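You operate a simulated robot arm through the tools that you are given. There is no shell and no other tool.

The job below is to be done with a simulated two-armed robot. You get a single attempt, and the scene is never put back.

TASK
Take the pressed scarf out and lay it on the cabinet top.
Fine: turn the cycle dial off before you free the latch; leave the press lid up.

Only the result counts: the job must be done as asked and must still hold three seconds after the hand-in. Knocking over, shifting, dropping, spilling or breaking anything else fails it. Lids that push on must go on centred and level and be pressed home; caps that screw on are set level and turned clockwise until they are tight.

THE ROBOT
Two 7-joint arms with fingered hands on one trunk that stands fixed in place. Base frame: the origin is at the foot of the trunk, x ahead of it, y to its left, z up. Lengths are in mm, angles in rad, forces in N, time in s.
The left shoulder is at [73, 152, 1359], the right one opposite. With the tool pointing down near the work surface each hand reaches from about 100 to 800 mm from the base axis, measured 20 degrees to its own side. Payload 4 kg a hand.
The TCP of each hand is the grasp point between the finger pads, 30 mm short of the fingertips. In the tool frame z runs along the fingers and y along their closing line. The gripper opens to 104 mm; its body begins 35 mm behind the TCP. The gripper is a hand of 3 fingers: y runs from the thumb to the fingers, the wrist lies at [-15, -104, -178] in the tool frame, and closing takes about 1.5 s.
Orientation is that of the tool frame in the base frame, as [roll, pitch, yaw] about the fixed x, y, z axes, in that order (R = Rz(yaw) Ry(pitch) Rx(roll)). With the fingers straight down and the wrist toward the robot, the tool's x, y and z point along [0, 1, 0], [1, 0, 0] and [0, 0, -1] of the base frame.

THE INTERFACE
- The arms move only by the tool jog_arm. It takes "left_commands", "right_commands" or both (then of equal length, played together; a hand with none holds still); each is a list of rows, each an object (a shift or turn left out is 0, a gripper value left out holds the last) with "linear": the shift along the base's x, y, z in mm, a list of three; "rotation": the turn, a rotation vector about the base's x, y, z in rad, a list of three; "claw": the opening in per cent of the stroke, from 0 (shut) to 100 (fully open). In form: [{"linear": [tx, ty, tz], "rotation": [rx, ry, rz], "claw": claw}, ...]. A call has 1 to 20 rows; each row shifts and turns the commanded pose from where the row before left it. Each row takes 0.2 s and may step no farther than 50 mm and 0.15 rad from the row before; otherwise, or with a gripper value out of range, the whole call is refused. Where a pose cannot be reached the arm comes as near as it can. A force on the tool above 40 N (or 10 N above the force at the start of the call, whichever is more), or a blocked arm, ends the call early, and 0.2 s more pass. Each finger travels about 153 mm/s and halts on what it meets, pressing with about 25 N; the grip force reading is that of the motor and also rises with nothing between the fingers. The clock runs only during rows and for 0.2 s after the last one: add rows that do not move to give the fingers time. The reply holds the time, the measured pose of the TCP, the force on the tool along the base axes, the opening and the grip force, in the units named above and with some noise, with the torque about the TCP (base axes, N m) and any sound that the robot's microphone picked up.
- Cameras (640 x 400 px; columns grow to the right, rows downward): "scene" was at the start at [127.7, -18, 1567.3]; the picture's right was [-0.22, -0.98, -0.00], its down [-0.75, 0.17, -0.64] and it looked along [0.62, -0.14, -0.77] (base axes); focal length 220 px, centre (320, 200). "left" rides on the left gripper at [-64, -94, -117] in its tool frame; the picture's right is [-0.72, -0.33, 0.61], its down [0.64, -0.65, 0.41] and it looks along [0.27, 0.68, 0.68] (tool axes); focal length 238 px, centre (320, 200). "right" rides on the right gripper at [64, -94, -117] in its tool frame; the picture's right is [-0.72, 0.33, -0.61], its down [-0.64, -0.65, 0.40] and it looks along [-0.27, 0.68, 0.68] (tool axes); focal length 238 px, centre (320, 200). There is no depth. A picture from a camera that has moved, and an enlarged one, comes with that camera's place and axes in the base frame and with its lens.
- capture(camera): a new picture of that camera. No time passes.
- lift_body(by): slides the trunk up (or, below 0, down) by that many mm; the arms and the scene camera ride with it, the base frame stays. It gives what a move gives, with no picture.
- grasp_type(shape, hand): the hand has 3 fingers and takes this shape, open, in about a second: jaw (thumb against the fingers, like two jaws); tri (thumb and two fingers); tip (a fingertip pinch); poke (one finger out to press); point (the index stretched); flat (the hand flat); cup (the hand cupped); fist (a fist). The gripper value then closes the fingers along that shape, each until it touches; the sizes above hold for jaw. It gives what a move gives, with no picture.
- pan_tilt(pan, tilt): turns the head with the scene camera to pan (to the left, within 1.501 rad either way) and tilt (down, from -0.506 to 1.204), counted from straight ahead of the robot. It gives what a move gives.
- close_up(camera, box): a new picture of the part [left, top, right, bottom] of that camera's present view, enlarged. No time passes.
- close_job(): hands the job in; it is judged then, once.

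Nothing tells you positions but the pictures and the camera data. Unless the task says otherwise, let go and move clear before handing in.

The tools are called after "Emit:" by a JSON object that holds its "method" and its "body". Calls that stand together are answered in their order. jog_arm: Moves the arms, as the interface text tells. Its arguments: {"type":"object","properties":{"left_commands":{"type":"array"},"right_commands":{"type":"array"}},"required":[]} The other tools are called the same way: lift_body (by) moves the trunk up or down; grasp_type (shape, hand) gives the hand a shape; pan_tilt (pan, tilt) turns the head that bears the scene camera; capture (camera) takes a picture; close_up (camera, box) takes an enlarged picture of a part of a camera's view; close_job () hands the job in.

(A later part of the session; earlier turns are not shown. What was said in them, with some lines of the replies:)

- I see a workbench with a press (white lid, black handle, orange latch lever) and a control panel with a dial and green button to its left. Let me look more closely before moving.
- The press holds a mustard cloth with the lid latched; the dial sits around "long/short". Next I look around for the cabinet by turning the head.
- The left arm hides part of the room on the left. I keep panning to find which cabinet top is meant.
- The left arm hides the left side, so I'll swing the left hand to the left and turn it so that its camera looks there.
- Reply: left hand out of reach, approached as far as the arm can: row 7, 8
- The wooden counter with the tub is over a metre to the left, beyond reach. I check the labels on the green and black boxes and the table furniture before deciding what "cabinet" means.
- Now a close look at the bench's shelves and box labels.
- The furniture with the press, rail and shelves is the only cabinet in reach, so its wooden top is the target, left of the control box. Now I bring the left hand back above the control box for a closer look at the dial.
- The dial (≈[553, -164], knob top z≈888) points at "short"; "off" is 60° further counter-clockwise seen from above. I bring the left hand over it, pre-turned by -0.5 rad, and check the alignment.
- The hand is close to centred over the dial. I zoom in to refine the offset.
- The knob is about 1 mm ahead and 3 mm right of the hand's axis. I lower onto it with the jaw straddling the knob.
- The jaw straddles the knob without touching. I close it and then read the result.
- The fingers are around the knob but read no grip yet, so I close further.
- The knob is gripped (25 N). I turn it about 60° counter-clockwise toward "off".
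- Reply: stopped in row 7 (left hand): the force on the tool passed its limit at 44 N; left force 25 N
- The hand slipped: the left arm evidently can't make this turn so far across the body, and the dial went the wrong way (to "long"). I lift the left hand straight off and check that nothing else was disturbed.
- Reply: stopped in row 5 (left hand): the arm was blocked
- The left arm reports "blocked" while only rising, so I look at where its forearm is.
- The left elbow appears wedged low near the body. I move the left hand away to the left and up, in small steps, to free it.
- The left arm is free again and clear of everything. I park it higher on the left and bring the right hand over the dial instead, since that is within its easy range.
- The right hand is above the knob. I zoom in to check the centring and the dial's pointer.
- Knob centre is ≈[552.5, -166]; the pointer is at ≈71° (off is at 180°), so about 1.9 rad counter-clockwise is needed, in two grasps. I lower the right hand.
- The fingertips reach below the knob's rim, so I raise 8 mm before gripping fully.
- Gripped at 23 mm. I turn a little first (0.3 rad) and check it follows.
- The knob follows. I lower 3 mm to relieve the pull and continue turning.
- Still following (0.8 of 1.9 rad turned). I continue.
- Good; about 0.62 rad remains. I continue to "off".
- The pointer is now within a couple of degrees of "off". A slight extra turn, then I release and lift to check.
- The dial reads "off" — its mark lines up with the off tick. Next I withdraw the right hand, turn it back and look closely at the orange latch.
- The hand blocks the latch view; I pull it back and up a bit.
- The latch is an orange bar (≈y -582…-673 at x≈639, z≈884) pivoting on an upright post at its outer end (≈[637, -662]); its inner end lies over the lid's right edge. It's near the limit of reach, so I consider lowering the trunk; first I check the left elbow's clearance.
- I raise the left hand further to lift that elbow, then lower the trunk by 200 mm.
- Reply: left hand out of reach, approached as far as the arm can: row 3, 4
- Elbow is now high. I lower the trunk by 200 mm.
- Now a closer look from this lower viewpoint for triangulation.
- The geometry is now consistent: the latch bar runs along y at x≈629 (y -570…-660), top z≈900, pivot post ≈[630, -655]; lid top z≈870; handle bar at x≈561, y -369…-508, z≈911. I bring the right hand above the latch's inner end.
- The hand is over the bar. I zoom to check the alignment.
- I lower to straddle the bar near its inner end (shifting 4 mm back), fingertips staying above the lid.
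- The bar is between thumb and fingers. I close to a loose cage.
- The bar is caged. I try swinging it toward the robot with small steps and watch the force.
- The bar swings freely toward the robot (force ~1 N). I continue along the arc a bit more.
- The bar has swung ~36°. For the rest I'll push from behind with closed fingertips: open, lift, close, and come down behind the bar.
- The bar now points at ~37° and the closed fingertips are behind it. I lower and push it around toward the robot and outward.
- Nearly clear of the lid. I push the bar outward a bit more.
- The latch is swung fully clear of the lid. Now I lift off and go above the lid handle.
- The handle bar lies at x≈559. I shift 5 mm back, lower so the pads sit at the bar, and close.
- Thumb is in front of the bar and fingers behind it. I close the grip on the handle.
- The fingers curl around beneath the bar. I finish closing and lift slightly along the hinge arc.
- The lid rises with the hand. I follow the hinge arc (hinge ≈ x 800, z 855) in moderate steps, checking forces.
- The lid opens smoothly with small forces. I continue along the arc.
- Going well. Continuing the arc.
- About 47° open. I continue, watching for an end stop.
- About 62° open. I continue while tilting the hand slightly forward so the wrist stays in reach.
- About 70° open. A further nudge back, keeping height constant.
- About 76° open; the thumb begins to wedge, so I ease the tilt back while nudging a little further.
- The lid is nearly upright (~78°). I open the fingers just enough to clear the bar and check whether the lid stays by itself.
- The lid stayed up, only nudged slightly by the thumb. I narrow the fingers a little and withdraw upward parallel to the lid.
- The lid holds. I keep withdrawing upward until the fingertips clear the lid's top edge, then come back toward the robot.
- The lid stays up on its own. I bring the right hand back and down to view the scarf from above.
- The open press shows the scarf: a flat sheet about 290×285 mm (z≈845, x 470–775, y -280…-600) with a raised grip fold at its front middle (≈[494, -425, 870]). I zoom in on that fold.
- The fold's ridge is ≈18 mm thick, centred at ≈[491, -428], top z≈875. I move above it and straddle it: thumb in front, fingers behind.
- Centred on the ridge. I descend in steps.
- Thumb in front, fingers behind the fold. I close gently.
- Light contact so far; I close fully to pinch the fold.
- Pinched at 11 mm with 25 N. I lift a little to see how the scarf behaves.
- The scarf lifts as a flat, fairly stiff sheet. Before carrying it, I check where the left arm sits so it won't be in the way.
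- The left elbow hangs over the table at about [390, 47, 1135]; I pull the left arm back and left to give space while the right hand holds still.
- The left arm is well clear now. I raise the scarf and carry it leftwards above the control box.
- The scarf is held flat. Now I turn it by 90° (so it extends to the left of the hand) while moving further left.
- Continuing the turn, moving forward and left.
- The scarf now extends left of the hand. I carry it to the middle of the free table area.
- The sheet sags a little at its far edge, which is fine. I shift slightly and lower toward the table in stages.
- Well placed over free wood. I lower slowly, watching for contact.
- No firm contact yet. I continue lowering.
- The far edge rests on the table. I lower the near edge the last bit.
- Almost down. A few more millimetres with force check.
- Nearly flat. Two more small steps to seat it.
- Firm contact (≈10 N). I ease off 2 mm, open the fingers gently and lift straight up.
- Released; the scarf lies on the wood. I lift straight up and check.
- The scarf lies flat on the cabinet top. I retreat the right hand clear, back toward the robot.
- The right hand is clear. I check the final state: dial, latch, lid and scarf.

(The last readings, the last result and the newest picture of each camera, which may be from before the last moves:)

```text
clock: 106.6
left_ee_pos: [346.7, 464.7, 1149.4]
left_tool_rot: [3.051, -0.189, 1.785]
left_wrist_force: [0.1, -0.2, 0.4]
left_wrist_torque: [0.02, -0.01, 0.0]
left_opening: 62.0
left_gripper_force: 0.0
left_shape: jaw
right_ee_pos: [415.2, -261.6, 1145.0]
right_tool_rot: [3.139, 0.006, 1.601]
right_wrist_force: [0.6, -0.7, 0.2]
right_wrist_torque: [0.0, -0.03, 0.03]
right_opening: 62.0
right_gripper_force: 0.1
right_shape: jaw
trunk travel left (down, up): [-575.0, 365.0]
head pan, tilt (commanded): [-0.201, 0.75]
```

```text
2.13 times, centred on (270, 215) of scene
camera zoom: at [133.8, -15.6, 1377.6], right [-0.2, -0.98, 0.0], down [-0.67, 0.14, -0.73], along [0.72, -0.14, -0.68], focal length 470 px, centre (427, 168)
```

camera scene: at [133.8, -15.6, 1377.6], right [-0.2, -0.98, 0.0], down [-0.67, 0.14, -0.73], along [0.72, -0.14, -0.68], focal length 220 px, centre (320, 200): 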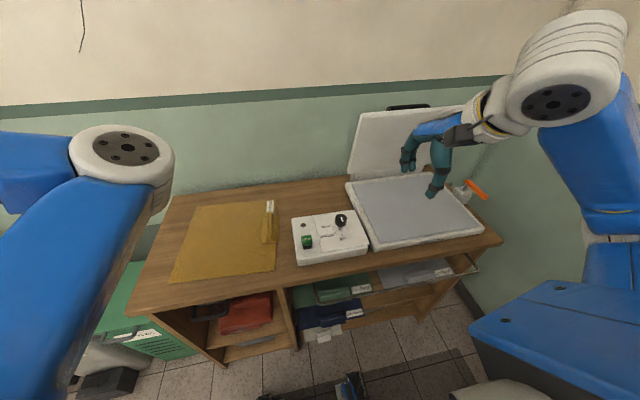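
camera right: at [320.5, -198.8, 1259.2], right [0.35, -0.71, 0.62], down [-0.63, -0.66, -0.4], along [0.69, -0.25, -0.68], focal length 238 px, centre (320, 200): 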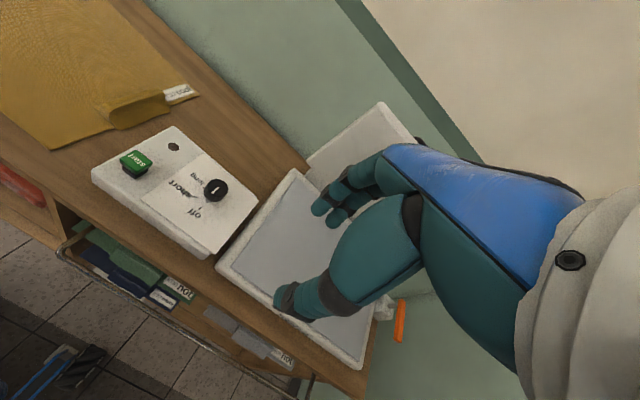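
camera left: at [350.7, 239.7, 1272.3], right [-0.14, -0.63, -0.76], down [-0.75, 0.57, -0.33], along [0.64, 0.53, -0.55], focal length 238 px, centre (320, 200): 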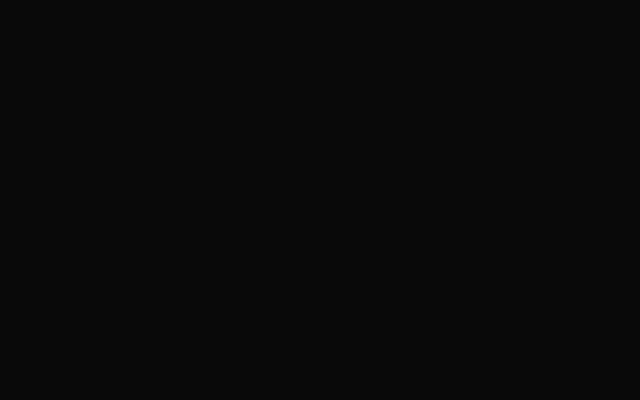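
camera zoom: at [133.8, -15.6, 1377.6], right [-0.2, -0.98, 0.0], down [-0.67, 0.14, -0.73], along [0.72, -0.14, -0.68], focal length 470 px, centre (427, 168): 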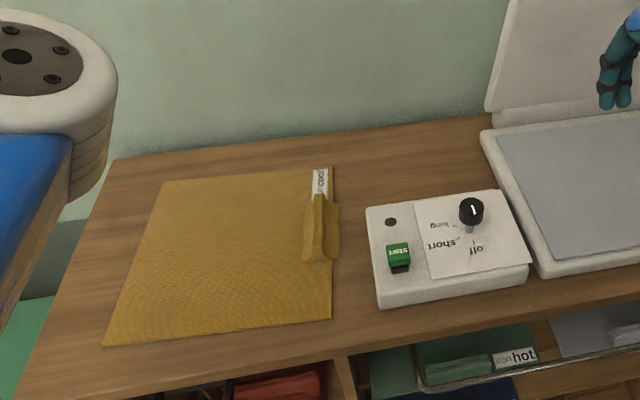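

Emit:
{"method": "close_up", "body": {"camera": "right", "box": [80, 120, 280, 260]}}

Emit:
{"method": "close_up", "body": {"camera": "scene", "box": [280, 90, 500, 270]}}

```text
2.86 times, centred on (180, 190) of right
camera zoom: at [320.5, -198.8, 1259.2], right [0.35, -0.71, 0.62], down [-0.63, -0.66, -0.4], along [0.69, -0.25, -0.68], focal length 681 px, centre (720, 229)
```

zoom: 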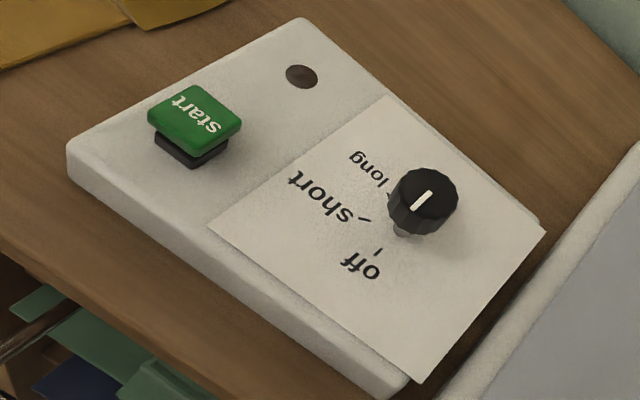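

```text
2.22 times, centred on (390, 180) of scene
camera zoom: at [133.8, -15.6, 1377.6], right [-0.2, -0.98, 0.0], down [-0.67, 0.14, -0.73], along [0.72, -0.14, -0.68], focal length 489 px, centre (164, 244)
```

zoom: 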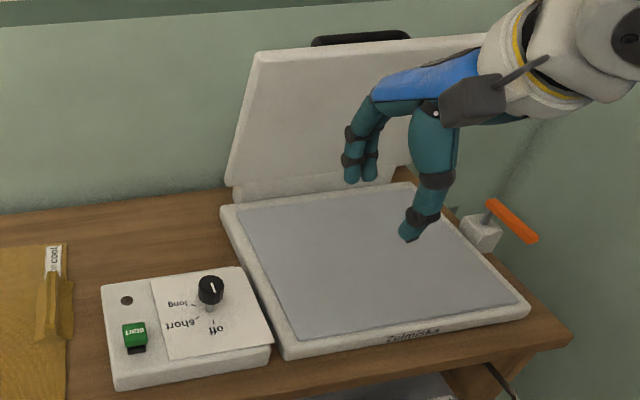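

The dial reads "off", the latch is swung clear, and the lid stands up on its own. The scarf lies flat on the cabinet top and both hands are clear, so I'm handing in.

Emit:
{"method": "close_job", "body": {}}

```text
The job is handed in.
```

I took the pressed scarf out of the press and laid it flat on the cabinet top, left of the control box. I've handed the job in. I took "cabinet top" to mean the wooden top of the bench that holds the press. The only other cabinet, to the left, was out of reach.

- **Dial:** it reads "off", and I turned it off before freeing the latch. My first try with the left hand slipped, and the dial turned partway toward "long" before I reset it with the right hand.
- **Latch:** it is swung clear of the lid.
- **Lid:** it stands nearly upright and stayed up without support after I let go.
- **Other items:** in the final pictures nothing else looked knocked or shifted, including the control box where the hand slipped. Both hands are clear of the scarf and the press.
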